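You operate a simulated robot arm through the tools that you are given. There is no shell and no other tool. Be economical: measure what you need, move in short steps, check, and stop when the job is done.

You are at the controls of a simulated robot arm. One attempt, no reset.

## Task
Lock the cursor on the laser line and stack the matching spacer and the block on the sample shelf.
Fine: the gap scale gives the spacer's size; the sample block goes on top. Set down upright: what you pick out, sample block.

The check looks at the end state, three seconds after you hand in, the way a careful person would. Anything else that was tipped, shoved, dropped, spilled or broken makes it a failure.

## Robot
A 7-joint arm with a two-finger parallel gripper, fixed in place. Base frame: the origin is at the foot of the arm, x ahead of it, y to its left, z up; the work surface is at about z = 0.82. Readings come in m, degrees, newtons and seconds.
With the tool pointing down near the work surface it reaches from about 0.24 to 0.68 m from the base axis. Its first joint turns from -66.0 to 66.0 degrees. Payload 2.4 kg.
The tool frame sits at the grasp point between the pads (the TCP): z along the fingers, y along the line on which they close. The tips reach 0.03 m beyond it. The gripper opens to 0.094 m. The fingers are 0.028 m wide and 0.01 m thick; the gripper's body (0.05 by 0.096 m) begins 0.055 m behind the TCP.
Orientation is that of the tool frame in the base frame, as [roll, pitch, yaw] about the fixed x, y, z axes, in that order (R = Rz(yaw) Ry(pitch) Rx(roll)). With the fingers straight down and closing along the base's y, the tool's x points along the base's -x, its y along +y and its z along -z.

## Interface
- The arm moves only by the tool play_rows. Its argument "moves" is a list of rows, each a list of 3 entries, a list of its own where there are three numbers: the shift along the base's x, y, z in units of 250 mm (1.0 is 250 mm), then the turn, a rotation vector about the base's x, y, z in units of 45 degrees (1.0 is 45 degrees), then the opening in per cent of the stroke, from 0 (shut) to 100 (fully open). In form: [[[x, y, z], [rx, ry, rz], fingers], ...]. A call has 1 to 10 rows; each row is the pose to reach, as a shift and turn from the pose commanded when the call began. A call with a number of a shift or a turn outside -1 to 1 is refused whole. Each row takes 0.2 s and may step no farther than 0.05 m and 8.6 degrees from the row before; otherwise, or with a gripper value out of range, the whole call is refused. Where a pose cannot be reached the arm comes as near as it can. A force on the tool above 90 N (or 10 N above the force at the start of the call, whichever is more), or a blocked arm, ends the call early, and 0.2 s more pass. The fingers move at their own pace (about 0.153 m/s each) and stop on an object; they squeeze with about 38 N. The grip force told is the motor's: it shows also when the fingers shut on nothing. Time passes only in rows, and 0.2 s behind the last, so rows that repeat a pose let the fingers close. It gives the time, the measured TCP pose, the force on the tool (base axes), the opening and the grip force at its end, in the units of the frame above (readings bear some noise), with the torque about the TCP (base axes, N m) and any sound that the robot's microphone picked up, and new pictures: "views" is both (left out), scene, wrist or none.
- Cameras (640 x 400 px; columns grow to the right, rows downward): "scene" is fixed at [0.0249, 0.468, 1.4402]; the picture's right is [-0.85, -0.52, 0.00], its down [-0.32, 0.53, -0.78] and it looks along [0.41, -0.67, -0.62] (base axes); focal length 222 px, centre (320, 200). "wrist" rides on the gripper at [0.076, 0.014, -0.103] in the tool frame; the picture's right is [-0.18, 0.98, 0.00], its down [-0.75, -0.14, -0.64] and it looks along [-0.63, -0.12, 0.77] (tool axes); focal length 243 px, centre (320, 200).
- probe_pixels(camera, pixels): there is no depth. For up to 12 entries [column, row, z] of the newest picture of that camera ("zoom" is the newest enlarged one), the place [x, y] in the base frame at which the ray of that pixel passes the height z, good to about 0.002 m. No time passes.
- zoom(camera, box): a new picture of the part [left, top, right, bottom] of that camera's present view, enlarged. No time passes.
- sign_off(): hands the job in; it is judged then, once.

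Work in short steps. Measure before you move; look again where a grasp or a placing could have gone wrong, and mend it. You have 80 turns and 200 pictures in all, those below and enlarged ones among them. Open the gripper and draw the arm clear of the work before you hand the job in, unless the task says otherwise; then end with one line.

The tools are called after "Request:" by a JSON object that holds its "op" and its "data". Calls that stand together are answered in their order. play_rows: Moves the arm, as the interface text tells. Its arguments: {"type":"object","properties":{"moves":{"type":"array","items":{"type":"array"}},"views":{"type":"string","enum":["both","scene","wrist","none"]}},"required":["moves"]} The other tools are called the same way: probe_pixels (camera, pixels) gives the place at which the rays of pixels pass given heights; zoom (camera, box) takes an enlarged picture of a part of a camera's view; sign_off () hands the job in.

At the start:

```text
clock: 0.0
tcp_pos: [0.2539, -0.1301, 1.3189]
ee_rot: [180.0, 0.0, 180.0]
contact_force: [0.5, -0.2, -0.5]
wrist_torque: [-0.02, 0.02, 0.0]
gripper_width: 0.0939
grasp_force: 0.1
```

scene: 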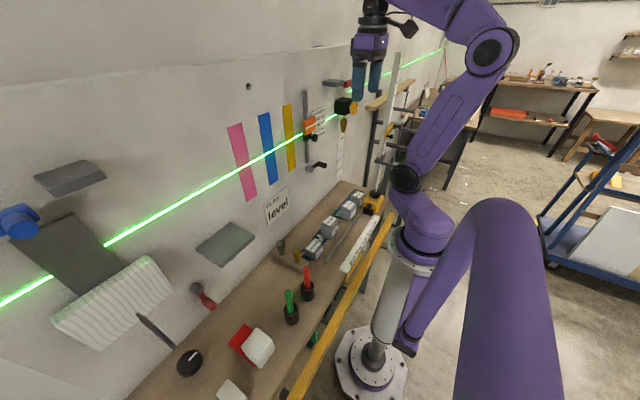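
wrist: 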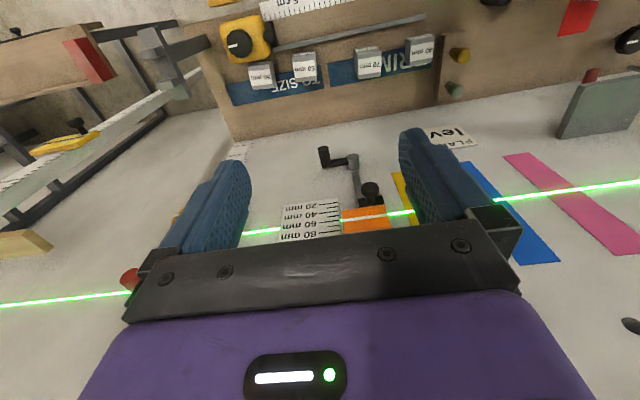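

The scene shows a wall with a green laser line, an orange cursor near (309,125), coloured strips, shelves and spacers around (330,225). I'll zoom in on these before moving.

Request:
{"op": "zoom", "data": {"camera": "scene", "box": [220, 70, 380, 170]}}

Request:
{"op": "zoom", "data": {"camera": "scene", "box": [260, 170, 420, 270]}}

Request:
{"op": "zoom", "data": {"camera": "scene", "box": [0, 140, 320, 400]}}

Request:
{"op": "zoom", "data": {"camera": "wrist", "box": [200, 0, 500, 250]}}

```text
4.00 times, centred on (300, 120) of scene
```

zoom: 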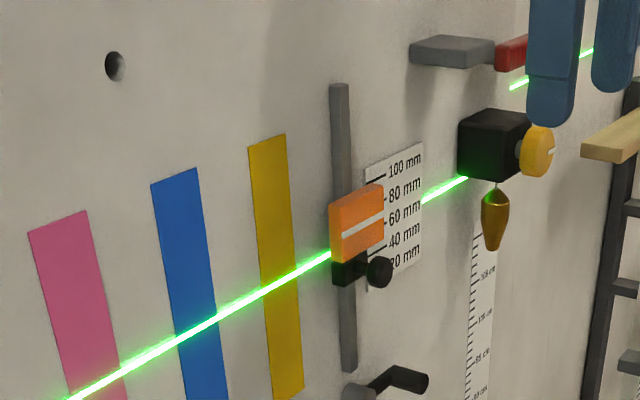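

```text
4.00 times, centred on (340, 220) of scene
```

zoom: 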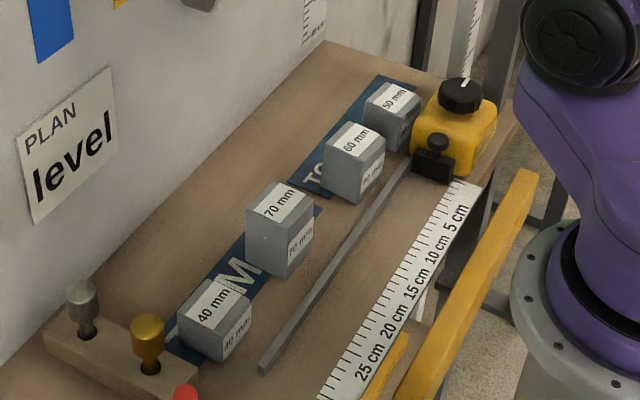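

```text
1.54 times, centred on (160, 270) of scene
```

zoom: 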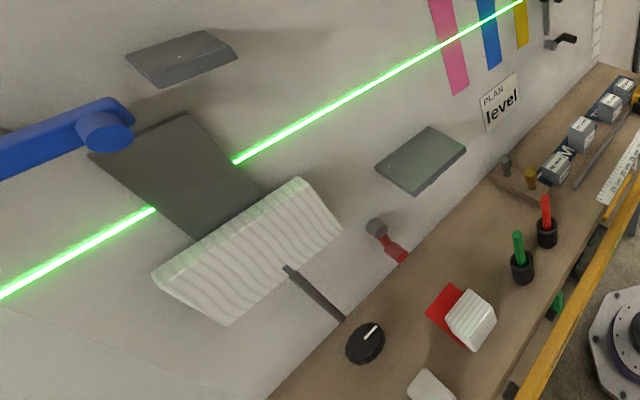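

```text
1.60 times, centred on (350, 125) of wrist
```

zoom: 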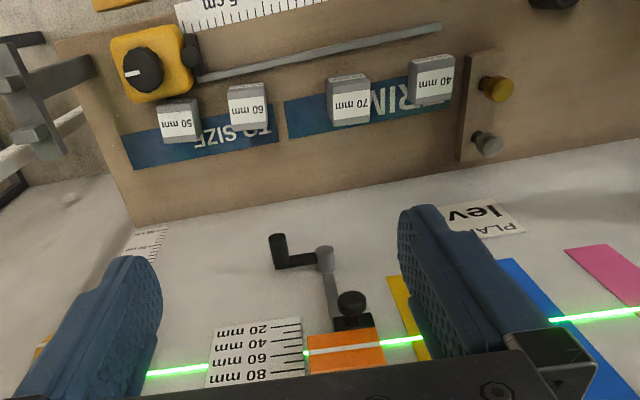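

I need the geometry: the table/wall edge and the table objects first.

Request:
{"op": "probe_pixels", "data": {"camera": "scene", "pixels": [[341, 181, 0.82], [270, 258, 0.82], [313, 254, 0.84], [331, 228, 0.84], [348, 210, 0.84], [358, 197, 0.84], [258, 345, 0.84], [242, 338, 0.82], [190, 362, 0.83], [320, 165, 0.98], [309, 125, 1.1], [225, 243, 0.95]]}}

Request:
{"op": "zoom", "data": {"camera": "scene", "box": [285, 80, 365, 180]}}

Request:
{"op": "zoom", "data": {"camera": "scene", "box": [150, 210, 330, 400]}}

```text
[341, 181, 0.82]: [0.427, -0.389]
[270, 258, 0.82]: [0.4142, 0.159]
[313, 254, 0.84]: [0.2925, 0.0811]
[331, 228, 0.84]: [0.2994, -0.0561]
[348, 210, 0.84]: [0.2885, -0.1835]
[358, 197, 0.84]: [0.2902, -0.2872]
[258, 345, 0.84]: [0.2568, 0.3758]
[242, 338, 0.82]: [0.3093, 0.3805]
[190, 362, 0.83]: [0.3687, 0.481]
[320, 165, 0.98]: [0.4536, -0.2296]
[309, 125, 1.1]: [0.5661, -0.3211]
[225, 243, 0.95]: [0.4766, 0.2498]
```

```text
4.00 times, centred on (325, 130) of scene
```

zoom: 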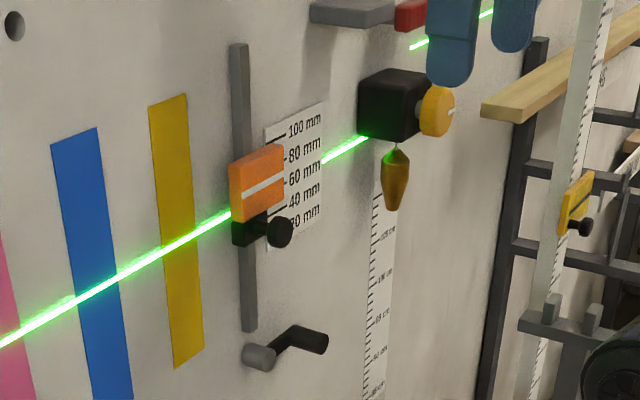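

```text
2.11 times, centred on (240, 305) of scene
```

zoom: 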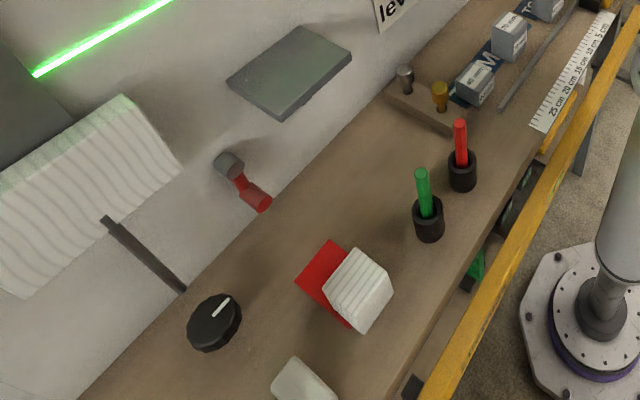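

The wall is at x≈0.42 and the cursor at about (0.40,-0.11,1.19). I'll tilt the tool 45° so the wrist camera looks straight at the cursor.

Request:
{"op": "play_rows", "data": {"moves": [[[0.017, 0.007, -0.067], [0, -0.167, 0], 100], [[0.035, 0.013, -0.133], [0, -0.333, 0], 100], [[0.052, 0.02, -0.2], [0, -0.5, 0], 100], [[0.069, 0.027, -0.267], [0, -0.667, 0], 100], [[0.087, 0.033, -0.333], [0, -0.833, 0], 100], [[0.104, 0.04, -0.4], [0, -1, 0], 100]]}}

Request:
{"op": "zoom", "data": {"camera": "wrist", "box": [200, 50, 440, 250]}}

```text
clock: 1.4
tcp_pos: [0.2798, -0.1223, 1.2201]
ee_rot: [-180.0, 45.1, 179.9]
contact_force: [-0.2, -0.6, 0.7]
wrist_torque: [0.0, 0.01, 0.03]
gripper_width: 0.0941
grasp_force: 0.1
```

scene: 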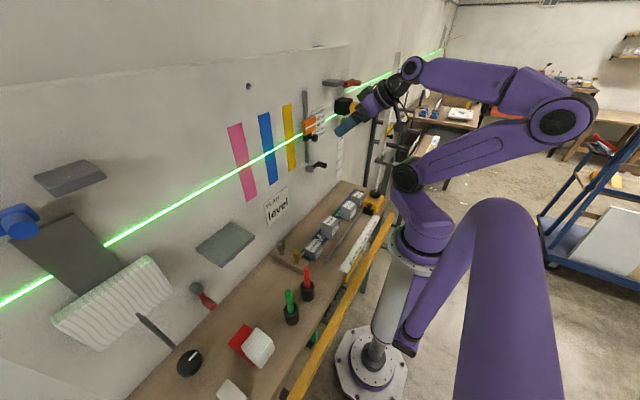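
wrist: 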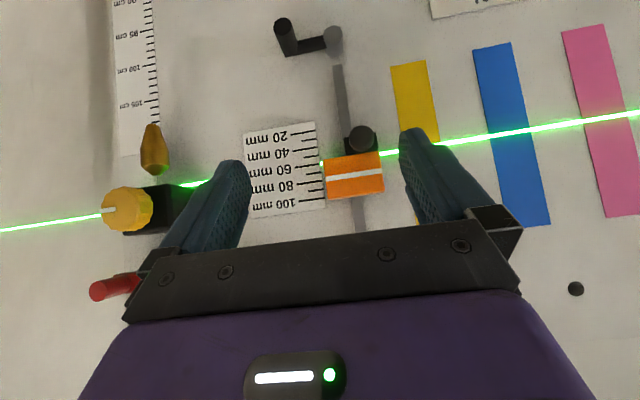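

```text
2.00 times, centred on (320, 150) of wrist
```

zoom: 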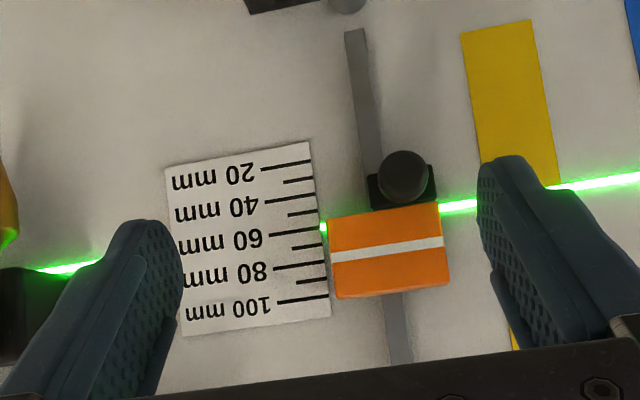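

Request:
{"op": "zoom", "data": {"camera": "wrist", "box": [240, 110, 400, 210]}}

Request:
{"op": "zoom", "data": {"camera": "wrist", "box": [250, 0, 410, 100]}}

Request:
{"op": "zoom", "data": {"camera": "wrist", "box": [80, 60, 260, 310]}}

```text
4.00 times, centred on (320, 160) of wrist
```

zoom: 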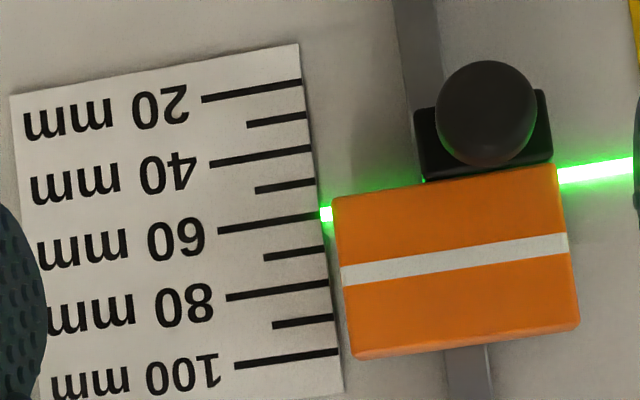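

```text
4.00 times, centred on (330, 50) of wrist
```

zoom: 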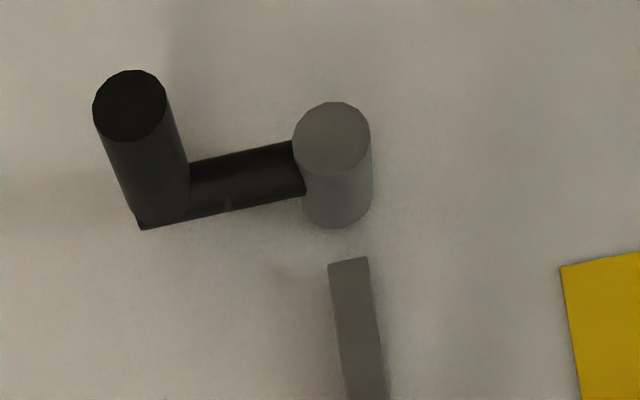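

```text
1.60 times, centred on (170, 185) of wrist
```

zoom: 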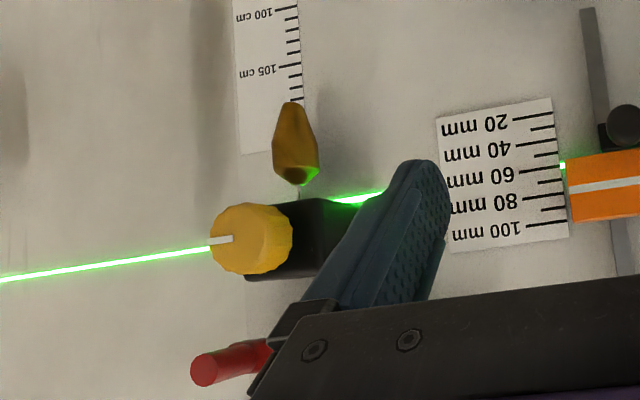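

The laser crosses the scale at the 60 mm tick (zoom (325,213)) with z≈1.170. The cursor's white line works out at z≈1.196, so it is about 26 mm too high. I'll level the tool in front of the cursor and look.

Request:
{"op": "play_rows", "data": {"moves": [[[0, 0.014, -0.016], [0, -0.167, 0], 100], [[0, 0.028, -0.032], [0, -0.333, 0], 100], [[0, 0.042, -0.048], [0, -0.5, 0], 100], [[0, 0.056, -0.064], [0, -0.667, 0], 100], [[0, 0.07, -0.08], [0, -0.833, 0], 100], [[0, 0.084, -0.096], [0, -1, 0], 100]]}}

```text
clock: 2.8
tcp_pos: [0.2822, -0.0937, 1.2917]
ee_rot: [180.0, 78.3, -179.9]
contact_force: [-1.4, 0.4, 0.4]
wrist_torque: [0.0, -0.03, 0.0]
gripper_width: 0.0938
grasp_force: 0.1
out of reach, approached as far as the arm can: row 2, 3, 4, 5, 6
```

scene: 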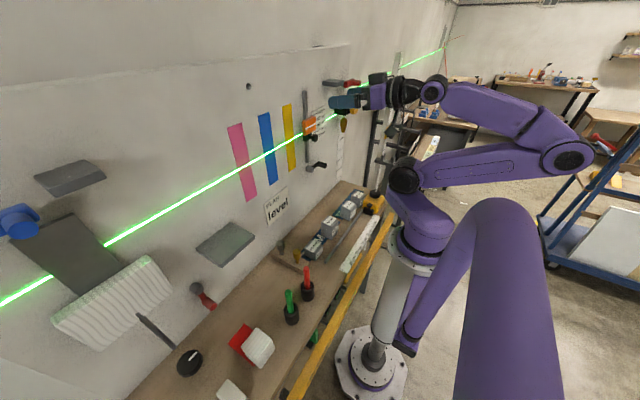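
wrist: 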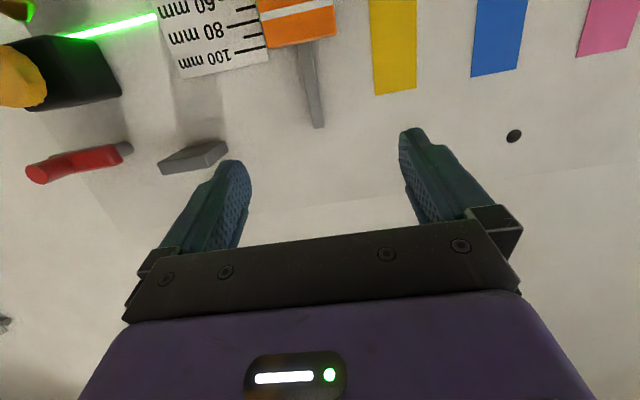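

The level pose isn't reachable this close in, so the arm drifted up to z 1.29. I'll step forward in x, where a level tool should be reachable.

Request:
{"op": "play_rows", "data": {"moves": [[[0.06, 0, 0], [0, 0, 0], 100], [[0.12, 0, 0], [0, 0, 0], 100], [[0.18, 0, 0], [0, 0, 0], 100], [[0.18, 0, 0], [0, 0, 0], 100]]}}

```text
clock: 3.8
tcp_pos: [0.3277, -0.0936, 1.292]
ee_rot: [-180.0, 78.3, -179.9]
contact_force: [0.3, -0.1, 0.3]
wrist_torque: [0.0, 0.03, -0.02]
gripper_width: 0.0941
grasp_force: 0.0
```

scene: 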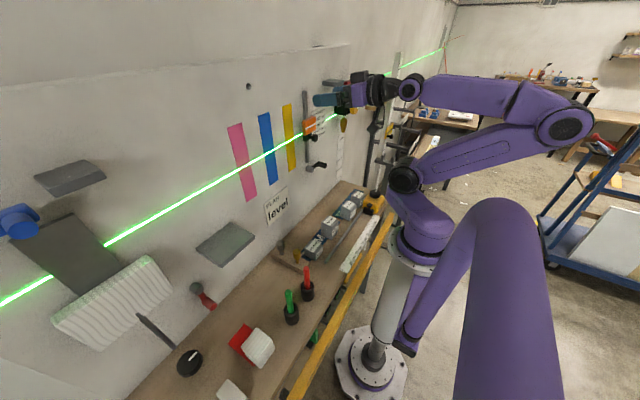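
wrist: 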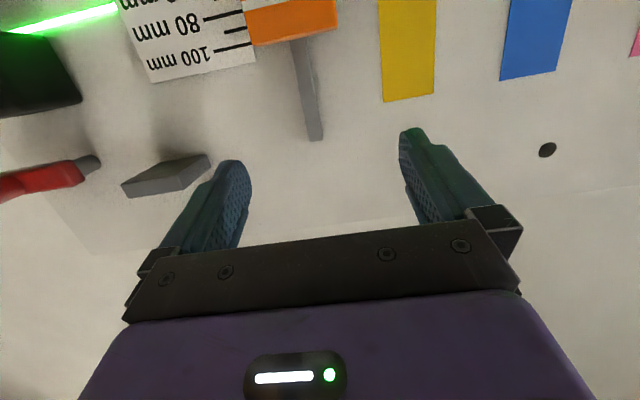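

The tool is 12° below level at x=0.328. I'll lower it toward the cursor height and keep that tilt.

Request:
{"op": "play_rows", "data": {"moves": [[[0, -0.01, -0.12], [0, 0, 0], 100], [[0, -0.02, -0.24], [0, 0, 0], 100], [[0, -0.03, -0.36], [0, 0, 0], 100], [[0, -0.03, -0.36], [0, 0, 0], 100]]}}

Request:
{"op": "zoom", "data": {"camera": "wrist", "box": [200, 50, 440, 200]}}

```text
clock: 4.8
tcp_pos: [0.3269, -0.0931, 1.291]
ee_rot: [180.0, 78.3, -179.9]
contact_force: [0.3, 0.2, -0.3]
wrist_torque: [-0.01, -0.02, -0.03]
gripper_width: 0.0941
grasp_force: 0.0
out of reach, approached as far as the arm can: row 1, 2, 3, 4
```

scene: 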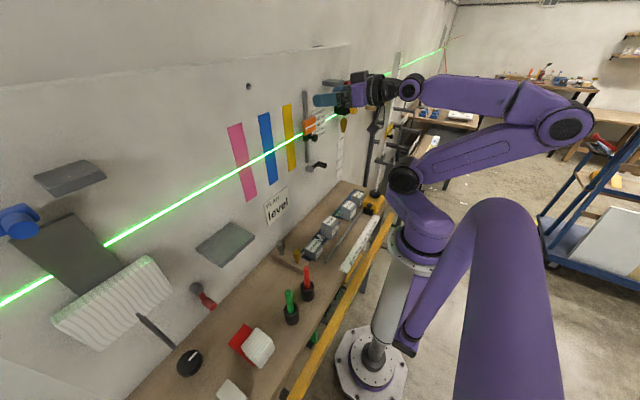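
wrist: 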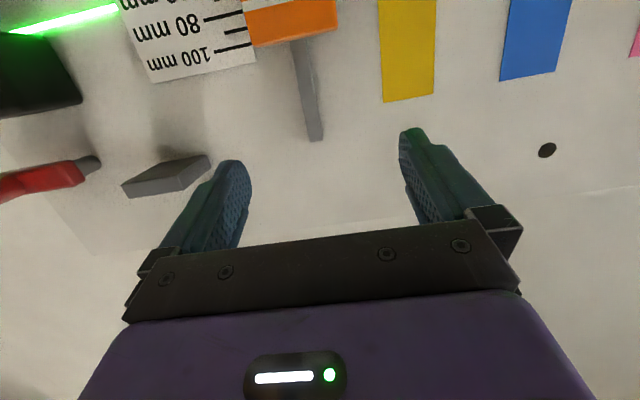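

```text
2.67 times, centred on (320, 125) of wrist
```

zoom: 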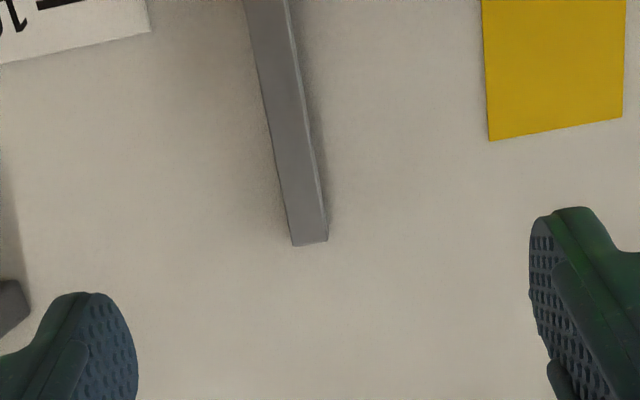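

The level pose is limited at lower heights. I'll trade tilt for height by tilting down about 20° while lowering.

Request:
{"op": "play_rows", "data": {"moves": [[[0, -0.01, 0], [0, 0.15, 0], 100], [[0, -0.02, -0.05], [0, 0.3, 0], 100], [[0, -0.03, -0.12], [0, 0.4, 0], 100], [[0, -0.03, -0.24], [0, 0.4, 0], 100], [[0, -0.03, -0.36], [0, 0.4, 0], 100]]}}

```text
clock: 6.0
tcp_pos: [0.3278, -0.1007, 1.2216]
ee_rot: [180.0, 60.3, -180.0]
contact_force: [0.4, 0.1, 0.8]
wrist_torque: [-0.01, -0.05, 0.0]
gripper_width: 0.094
grasp_force: 0.0
out of reach, approached as far as the arm can: row 5
```

scene: 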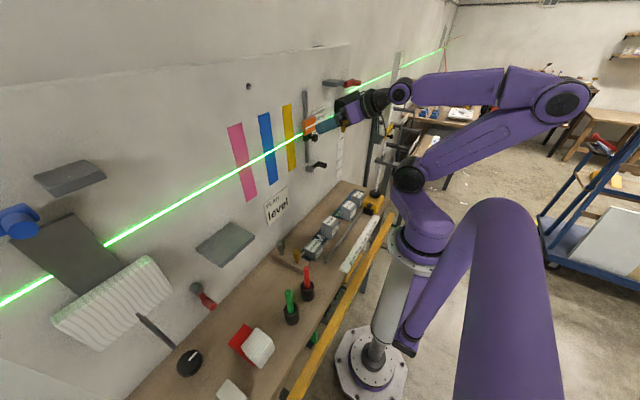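
wrist: 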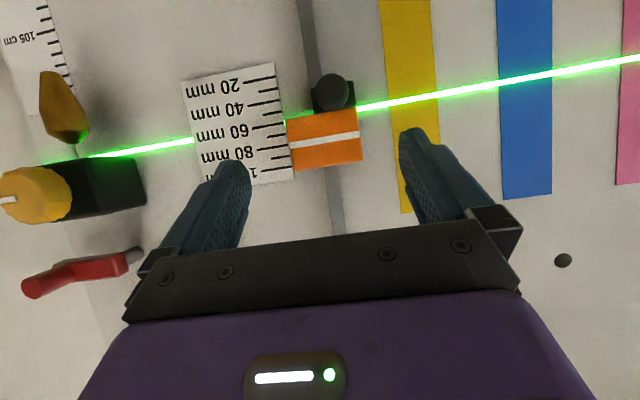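

The limit at 60° is z≈1.22, so a 45° approach suits the cursor. The orange block is centred near (0.41,-0.101,1.193) and is 58 mm wide. I'll tilt to 45° and straddle it with the fingers open.

Request:
{"op": "play_rows", "data": {"moves": [[[0.03, 0, 0.06], [0, 0.17, 0], 90], [[0.06, 0, 0.1], [0, 0.34, 0], 90], [[0.12, 0, 0.07], [0, 0.34, 0], 90], [[0.18, 0, 0.02], [0, 0.34, 0], 90], [[0.22, 0, -0.01], [0, 0.34, 0], 90]]}}

Request:
{"op": "zoom", "data": {"camera": "scene", "box": [280, 70, 400, 170]}}

```text
clock: 7.2
tcp_pos: [0.3825, -0.1011, 1.2199]
ee_rot: [-180.0, 44.9, 179.9]
contact_force: [0.1, -0.4, 0.5]
wrist_torque: [0.02, -0.02, -0.01]
gripper_width: 0.0848
grasp_force: 0.1
```

scene: 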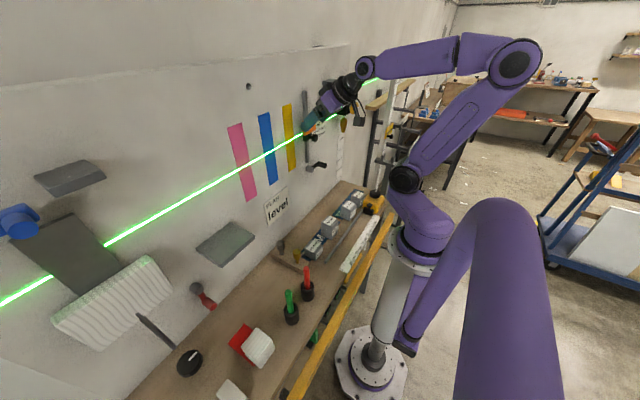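
wrist: 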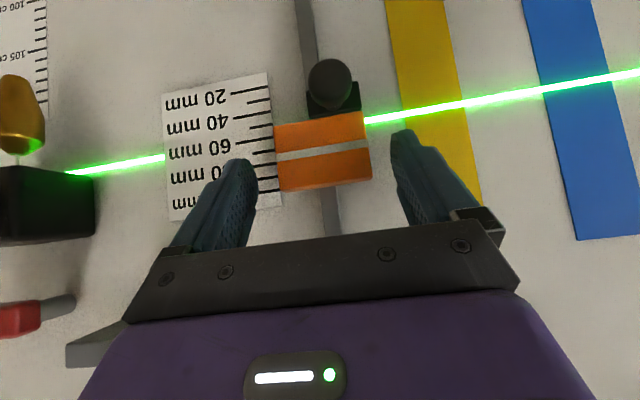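

```text
4.00 times, centred on (340, 120) of scene
```

zoom: 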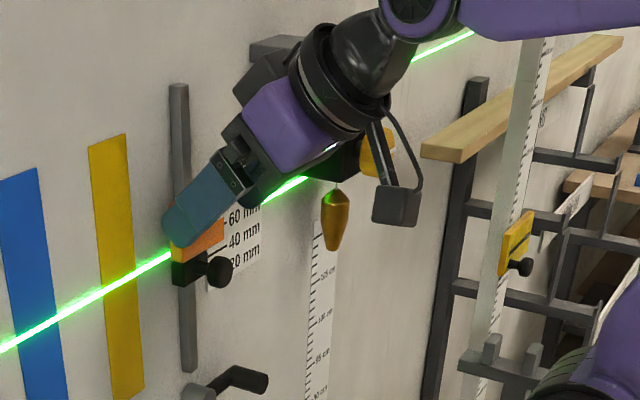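

The finger straddles the orange block in the scene zoom at (195,225). I'll close and read the width.

Request:
{"op": "play_rows", "data": {"moves": [[[0, 0, 0], [0, 0, 0], 40], [[0, 0, 0], [0, 0, 0], 40]], "views": "wrist"}}

```text
clock: 7.8
tcp_pos: [0.3831, -0.0997, 1.2197]
ee_rot: [179.8, 44.9, 179.9]
contact_force: [2.9, 5.8, -2.4]
wrist_torque: [0.62, 0.04, 0.62]
gripper_width: 0.0599
grasp_force: 44.9
```

wrist: 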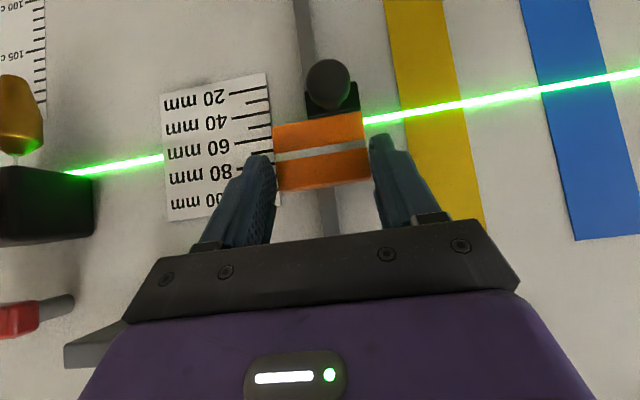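

It is gripped at 60 mm. I'll test a small 6 mm downward pull.

Request:
{"op": "play_rows", "data": {"moves": [[[0, 0, -0.012], [0, 0, 0], 40], [[0, 0, -0.024], [0, 0, 0], 40]], "views": "wrist"}}

```text
clock: 8.4
tcp_pos: [0.3831, -0.1002, 1.2136]
ee_rot: [179.9, 45.0, 179.9]
contact_force: [7.2, 7.7, 0.0]
wrist_torque: [0.78, 0.85, 0.49]
gripper_width: 0.0599
grasp_force: 44.1
```

wrist: 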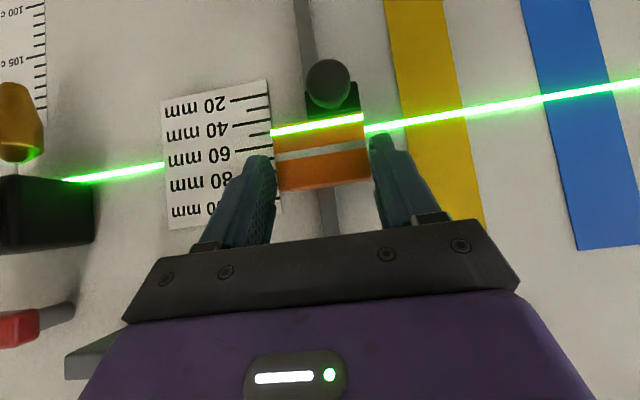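

The cursor slides and the laser now falls on its face at rows 125 against the white line at 150. I'll go 13 mm further and look again.

Request:
{"op": "play_rows", "data": {"moves": [[[0, 0, -0.02], [0, 0, 0], 40], [[0, 0, -0.04], [0, 0, 0], 40], [[0, 0, -0.052], [0, 0, 0], 40]], "views": "none"}}

Request:
{"op": "zoom", "data": {"camera": "wrist", "box": [240, 80, 400, 200]}}

```text
clock: 9.2
tcp_pos: [0.3823, -0.0995, 1.1993]
ee_rot: [-180.0, 45.1, -179.9]
contact_force: [12.1, 12.2, 0.7]
wrist_torque: [0.5, 0.23, 0.44]
gripper_width: 0.0596
grasp_force: 44.7
```

```text
3.33 times, centred on (320, 140) of wrist
```

zoom: 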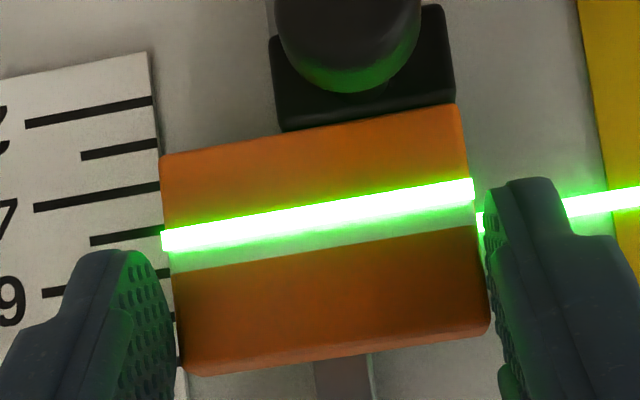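

The laser centre is about 25 px (≈4.5 mm) above the white line's centre in the picture, so the cursor is still slightly high. I'll go down 4.5 mm.

Request:
{"op": "play_rows", "data": {"moves": [[[0, 0, -0.009], [0, 0, 0], 40], [[0, 0, -0.018], [0, 0, 0], 40]], "views": "none"}}

Request:
{"op": "zoom", "data": {"camera": "wrist", "box": [240, 80, 400, 200]}}

Request:
{"op": "zoom", "data": {"camera": "scene", "box": [290, 100, 354, 140]}}

```text
clock: 9.8
tcp_pos: [0.3826, -0.1008, 1.1961]
ee_rot: [180.0, 45.1, -179.9]
contact_force: [14.4, 13.7, 1.1]
wrist_torque: [0.42, -0.27, 0.12]
gripper_width: 0.0598
grasp_force: 45.3
```

```text
3.33 times, centred on (320, 140) of wrist
```

zoom: 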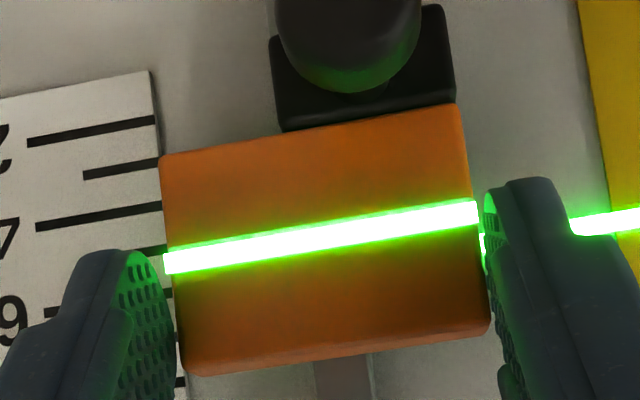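

```text
10.00 times, centred on (322, 120) of scene
```

zoom: 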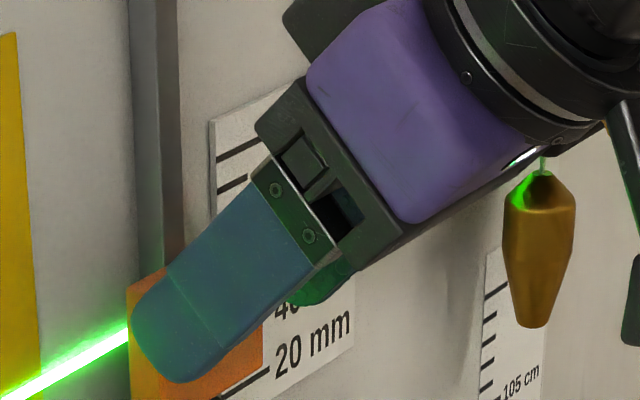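

The laser now covers the white line (both at about row 237). I'll release gently and check that the cursor stays.

Request:
{"op": "play_rows", "data": {"moves": [[[0, 0, 0], [0, 0, 0], 75], [[0, 0, 0], [0, 0, 0], 85], [[0, 0, 0], [0, 0, 0], 85]], "views": "none"}}

Request:
{"op": "zoom", "data": {"camera": "wrist", "box": [240, 60, 400, 180]}}

```text
clock: 10.6
tcp_pos: [0.382, -0.101, 1.1951]
ee_rot: [180.0, 45.0, 180.0]
contact_force: [-0.1, 0.2, 0.0]
wrist_torque: [-0.01, 0.01, -0.01]
gripper_width: 0.0798
grasp_force: 0.1
```

```text
3.33 times, centred on (320, 120) of wrist
```

zoom: 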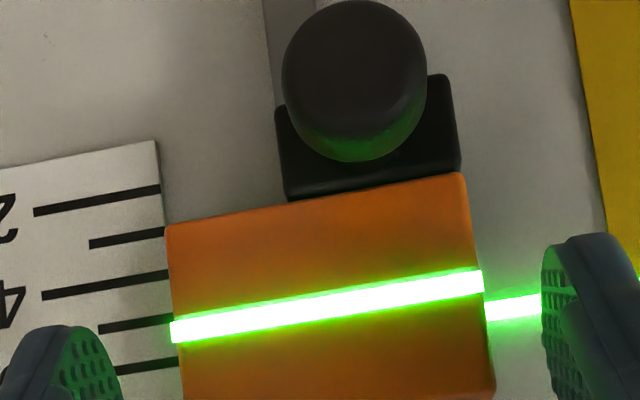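

The cursor holds. Next is the knob under it, at about K=(0.393,-0.089,1.136) with a 24 mm diameter. I'll retract along the tool axis, shift to a standoff in line with the knob and look.

Request:
{"op": "play_rows", "data": {"moves": [[[-0.07, 0, 0.07], [0, 0, 0], 85], [[-0.141, 0, 0.141], [0, 0, 0], 85], [[-0.19, 0.024, 0.05], [0, 0, 0], 60], [[-0.19, 0.048, -0.038], [0, 0, 0], 50], [[-0.19, 0.048, -0.038], [0, 0, 0], 50]]}}

Request:
{"op": "zoom", "data": {"camera": "wrist", "box": [240, 50, 440, 190]}}

```text
clock: 11.8
tcp_pos: [0.3346, -0.0897, 1.187]
ee_rot: [-180.0, 45.1, -179.9]
contact_force: [-0.3, 0.4, -1.1]
wrist_torque: [0.01, 0.0, 0.01]
gripper_width: 0.0471
grasp_force: 0.1
```

scene: 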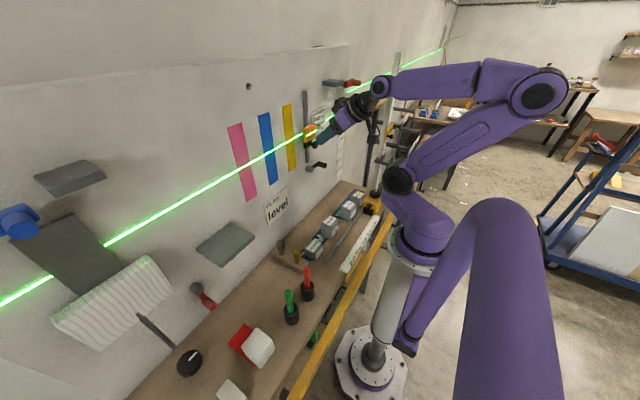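
wrist: 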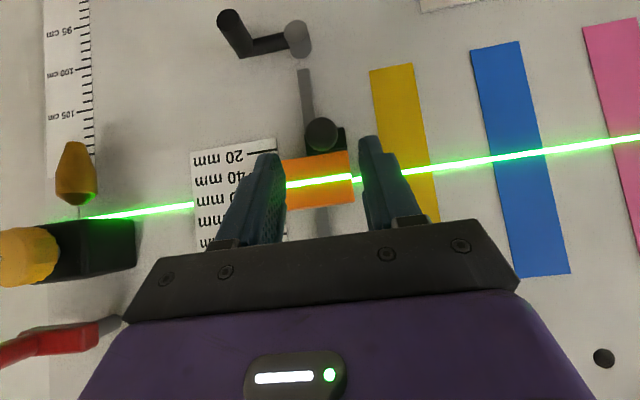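

```text
2.86 times, centred on (340, 120) of wrist
```

zoom: 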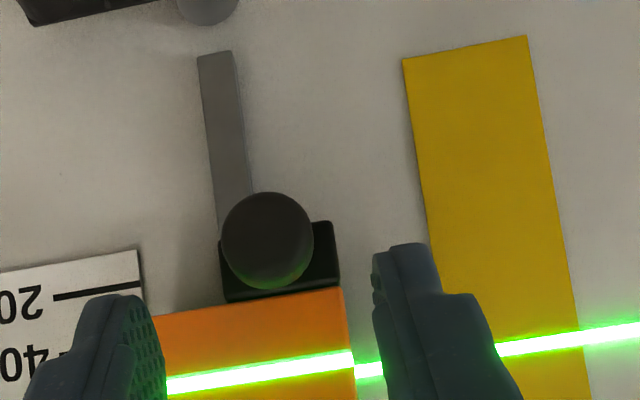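

The knob sits at y≈-0.0885, z≈1.1365, in line with the tool. I'll move in along the tool axis so the tips straddle it without touching the orange block.

Request:
{"op": "play_rows", "data": {"moves": [[[0.05, 0.005, -0.049], [0, 0, 0], 42], [[0.1, 0.005, -0.098], [0, 0, 0], 42], [[0.149, 0.005, -0.146], [0, 0, 0], 42], [[0.149, 0.005, -0.146], [0, 0, 0], 42]]}}

Request:
{"op": "zoom", "data": {"camera": "scene", "box": [290, 100, 354, 140]}}

Request:
{"op": "zoom", "data": {"camera": "wrist", "box": [240, 80, 400, 180]}}

```text
clock: 12.8
tcp_pos: [0.3718, -0.0853, 1.1499]
ee_rot: [179.9, 45.0, 179.9]
contact_force: [0.2, 0.8, 1.0]
wrist_torque: [0.01, -0.01, -0.01]
gripper_width: 0.0395
grasp_force: 0.1
```

scene: 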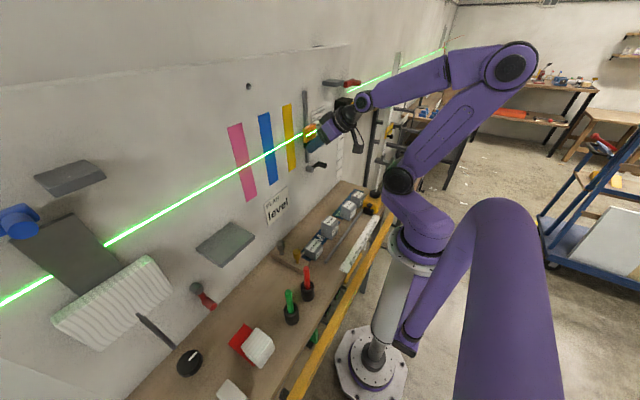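
wrist: 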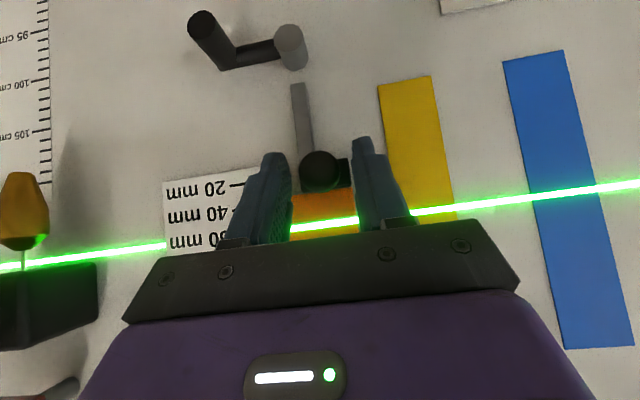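

```text
10.00 times, centred on (322, 120) of scene
```

zoom: 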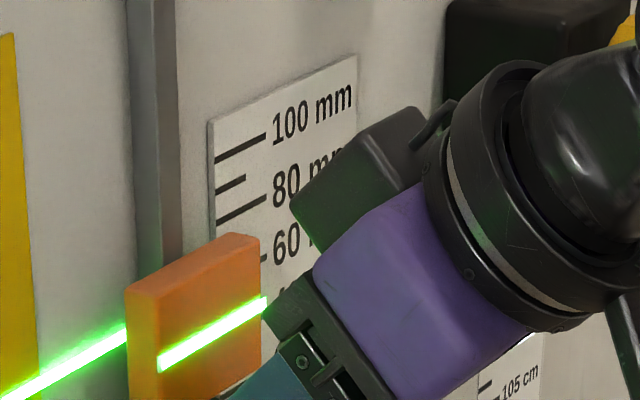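

```text
4.00 times, centred on (320, 130) of wrist
```

zoom: 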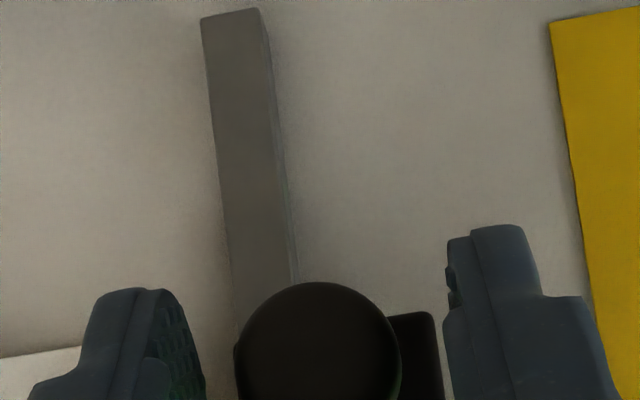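

The knob (zoom columns 238–400) sits between the fingertips. I'll close on it.

Request:
{"op": "play_rows", "data": {"moves": [[[0, 0, 0], [0, 0, 0], 15], [[0, 0, 0], [0, 0, 0], 15]], "views": "none"}}

Request:
{"op": "zoom", "data": {"camera": "wrist", "box": [240, 100, 400, 200]}}

Request:
{"op": "zoom", "data": {"camera": "scene", "box": [290, 110, 354, 150]}}

```text
clock: 13.4
tcp_pos: [0.372, -0.0882, 1.1497]
ee_rot: [180.0, 45.0, 180.0]
contact_force: [2.3, -3.6, -0.5]
wrist_torque: [-0.05, -0.02, -0.03]
gripper_width: 0.0233
grasp_force: 44.9
```

```text
4.00 times, centred on (320, 150) of wrist
```

zoom: 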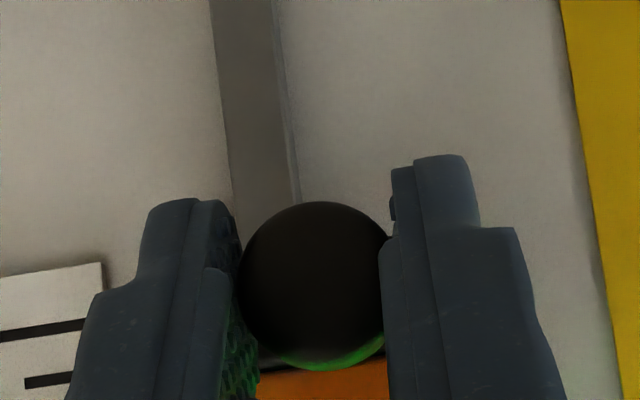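

```text
10.00 times, centred on (322, 130) of scene
```

zoom: 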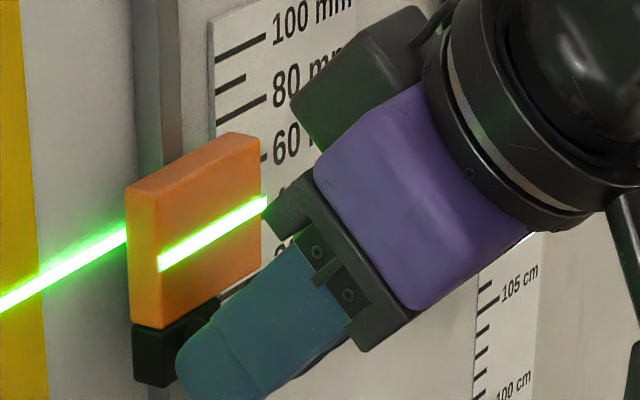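

The knob is gripped at 23 mm. I'll turn it clockwise as seen from the front (+x), 24° about its own axis, watching torque and sound.

Request:
{"op": "play_rows", "data": {"moves": [[[0, -0.0075, -0.0005], [0.1778, 0, 0], 15], [[0, -0.0149, -0.0021], [0.3556, 0, 0], 15], [[0, -0.022, -0.0047], [0.5333, 0, 0], 15]], "views": "scene"}}

Request:
{"op": "zoom", "data": {"camera": "wrist", "box": [220, 80, 412, 200]}}

```text
clock: 14.2
tcp_pos: [0.3721, -0.0937, 1.1491]
ee_rot: [147.8, 40.2, 158.0]
contact_force: [7.6, 0.5, -2.0]
wrist_torque: [-0.35, 0.66, 0.24]
gripper_width: 0.0235
grasp_force: 45.1
```

scene: 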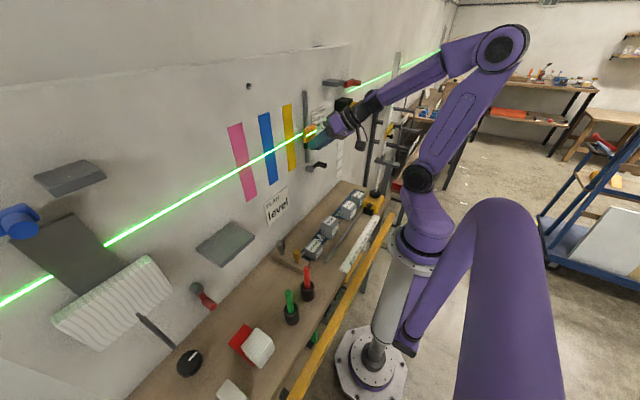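

```text
3.33 times, centred on (316, 140) of wrist
```

zoom: 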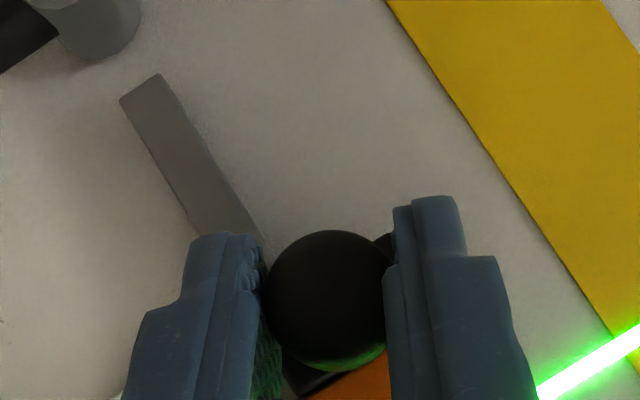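

It turns with little torque. I'll continue to 56°.

Request:
{"op": "play_rows", "data": {"moves": [[[0, -0.0067, -0.0035], [0.1778, 0, 0], 15], [[0, -0.0127, -0.008], [0.3556, 0, 0], 15], [[0, -0.0182, -0.0132], [0.5333, 0, 0], 15], [[0, -0.0228, -0.0191], [0.7111, 0, 0], 15]], "views": "scene"}}

Request:
{"op": "zoom", "data": {"camera": "wrist", "box": [220, 80, 412, 200]}}

```text
clock: 15.2
tcp_pos: [0.3731, -0.0995, 1.1435]
ee_rot: [115.4, 23.2, 140.2]
contact_force: [2.2, 1.4, -1.4]
wrist_torque: [-0.39, 0.23, 0.23]
gripper_width: 0.0233
grasp_force: 45.0
```

scene: 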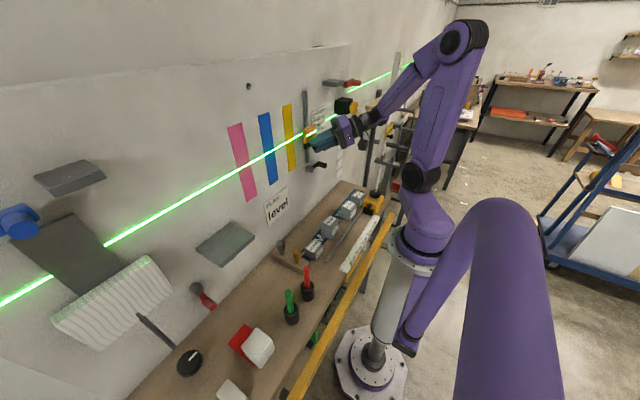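

```text
3.33 times, centred on (316, 140) of wrist
```

zoom: 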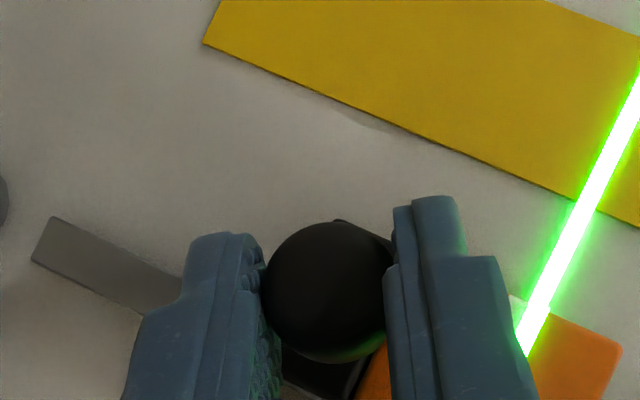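

It's still turning at a steady ≈0.4 N m. I'll continue to 88°.

Request:
{"op": "play_rows", "data": {"moves": [[[0, -0.0038, -0.0065], [0.1778, 0, 0], 15], [[0, -0.0066, -0.0135], [0.3556, 0, 0], 15], [[0, -0.0084, -0.0208], [0.5333, 0, 0], 15], [[0, -0.0092, -0.0283], [0.7111, 0, 0], 15]], "views": "scene"}}

Request:
{"op": "zoom", "data": {"camera": "wrist", "box": [220, 80, 412, 200]}}

```text
clock: 16.2
tcp_pos: [0.3706, -0.1016, 1.1375]
ee_rot: [91.4, 1.4, 135.1]
contact_force: [0.5, -0.4, -0.3]
wrist_torque: [-0.52, 0.08, 0.21]
gripper_width: 0.0234
grasp_force: 44.5
```

scene: 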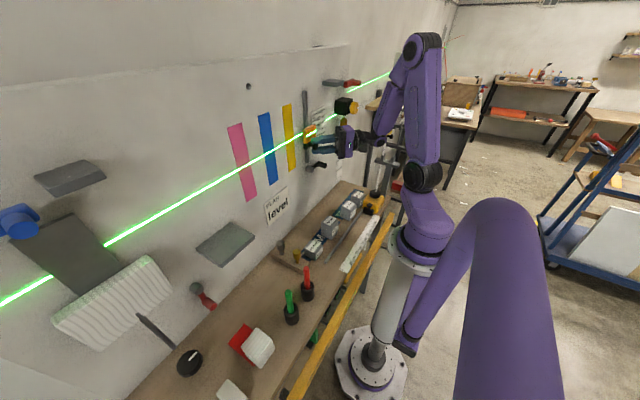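

```text
3.33 times, centred on (316, 140) of wrist
```

zoom: 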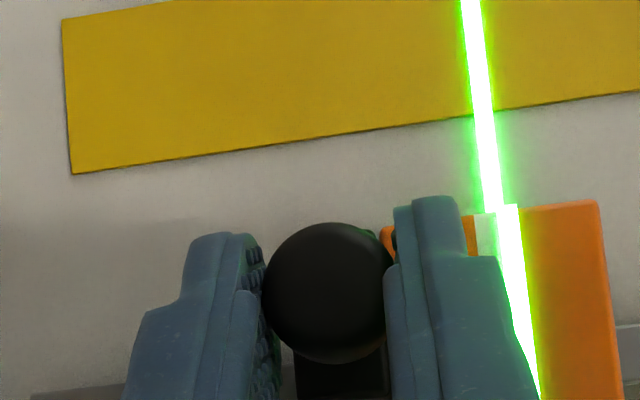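

The torque has risen to 0.52. Some white is visible beside the laser, so I'll check alignment from the scene camera.

Request:
{"op": "zoom", "data": {"camera": "scene", "box": [294, 115, 326, 145]}}

Request:
{"op": "zoom", "data": {"camera": "wrist", "box": [320, 120, 432, 190]}}

```text
13.33 times, centred on (310, 130) of scene
```

zoom: 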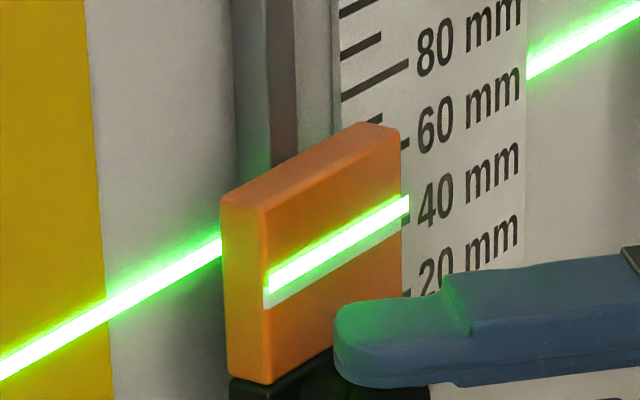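

```text
5.71 times, centred on (376, 155) of wrist
```

zoom: 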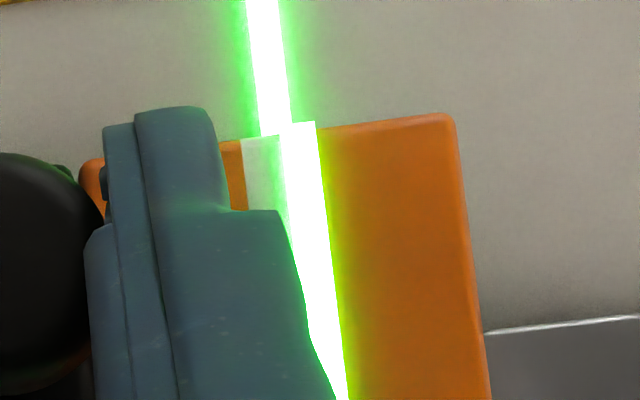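

The cursor has been dragged about 2–3 mm below the laser by the grip. I'll nudge the knob up 2.5 mm while still holding it. That also tests whether it is locked yet.

Request:
{"op": "play_rows", "data": {"moves": [[[0, 0, 0.005], [0, 0, 0], 15], [[0, 0, 0.01], [0, 0, 0], 15]], "views": "none"}}

Request:
{"op": "zoom", "data": {"camera": "scene", "box": [294, 115, 326, 145]}}

Request:
{"op": "zoom", "data": {"camera": "wrist", "box": [320, 120, 432, 190]}}

```text
clock: 16.8
tcp_pos: [0.3723, -0.1013, 1.1395]
ee_rot: [91.4, 1.3, 135.1]
contact_force: [-0.1, -2.6, -0.6]
wrist_torque: [0.16, 0.05, 0.39]
gripper_width: 0.0236
grasp_force: 45.3
```

```text
13.33 times, centred on (310, 130) of scene
```

zoom: 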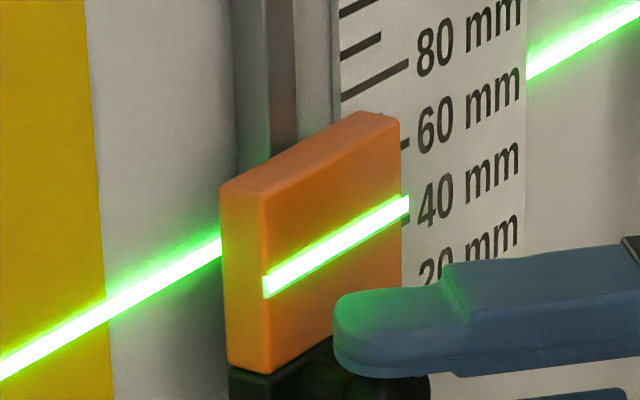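

```text
5.71 times, centred on (376, 155) of wrist
```

zoom: 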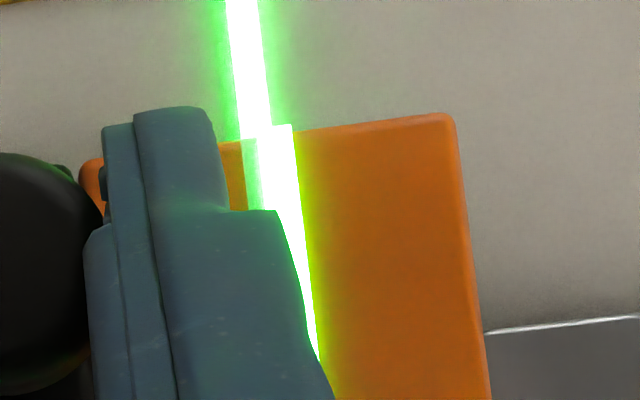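

It still slides, so it isn't locked. I'll add 1.5 mm up to centre the line and keep turning towards 120°, as far as the arm allows.

Request:
{"op": "play_rows", "data": {"moves": [[[0, 0, 0.006], [0, 0, 0], 15], [[0, 0, -0.0016], [0.1778, 0, 0], 15], [[0, 0.0016, -0.009], [0.3556, 0, 0], 15], [[0, 0.0039, -0.016], [0.5333, 0, 0], 15], [[0, 0.0072, -0.023], [0.7111, 0, 0], 15]], "views": "scene"}}

Request:
{"op": "zoom", "data": {"camera": "scene", "box": [294, 115, 326, 145]}}

Request:
{"op": "zoom", "data": {"camera": "wrist", "box": [240, 80, 432, 200]}}

```text
clock: 18.0
tcp_pos: [0.3741, -0.1013, 1.1319]
ee_rot: [67.6, -20.7, 139.5]
contact_force: [-20.3, 5.6, -1.2]
wrist_torque: [-0.5, 0.08, 0.24]
gripper_width: 0.0235
grasp_force: 44.7
out of reach, approached as far as the arm can: row 3, 4, 5
```

scene: 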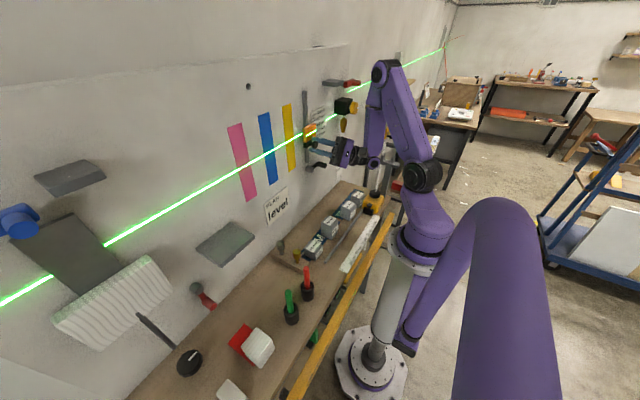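

```text
13.33 times, centred on (310, 130) of scene
```

zoom: 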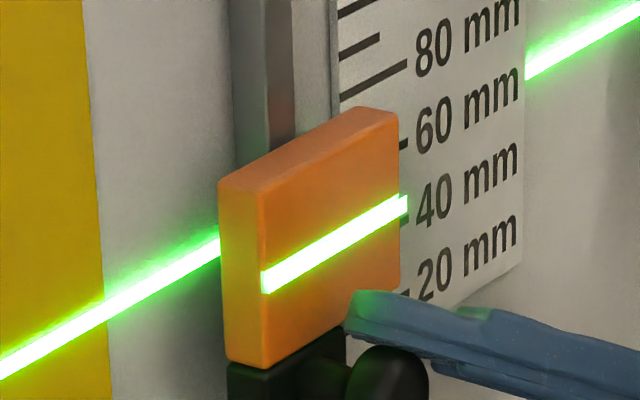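

```text
3.33 times, centred on (336, 140) of wrist
```

zoom: 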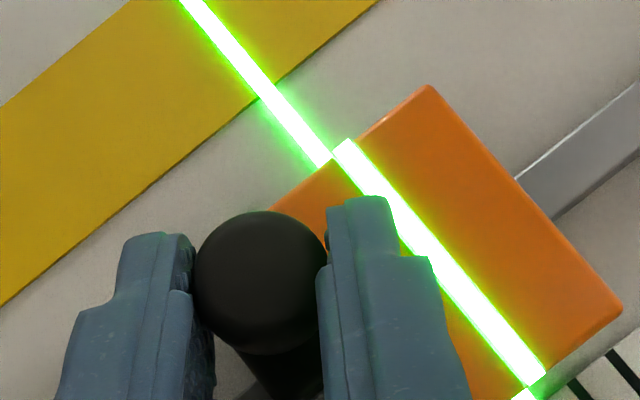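

Alignment now looks exact from both cameras. I'll do a 1.2 mm lift test for stiffness while still holding the knob.

Request:
{"op": "play_rows", "data": {"moves": [[[0, 0, 0.005], [0, 0, 0], 15], [[0, 0, 0.005], [0, 0, 0], 15]], "views": "none"}}

Request:
{"op": "zoom", "data": {"camera": "wrist", "box": [240, 80, 432, 200]}}

```text
clock: 18.6
tcp_pos: [0.3746, -0.1011, 1.1341]
ee_rot: [67.8, -20.7, 139.6]
contact_force: [-25.2, 8.7, -0.7]
wrist_torque: [0.08, 0.02, 0.09]
gripper_width: 0.0234
grasp_force: 44.7
```

```text
3.33 times, centred on (336, 140) of wrist
```

zoom: 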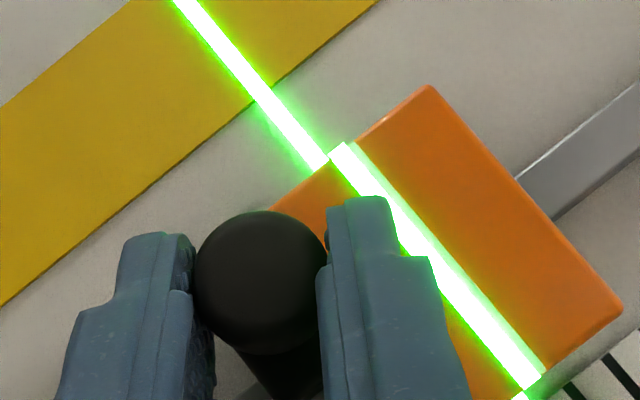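

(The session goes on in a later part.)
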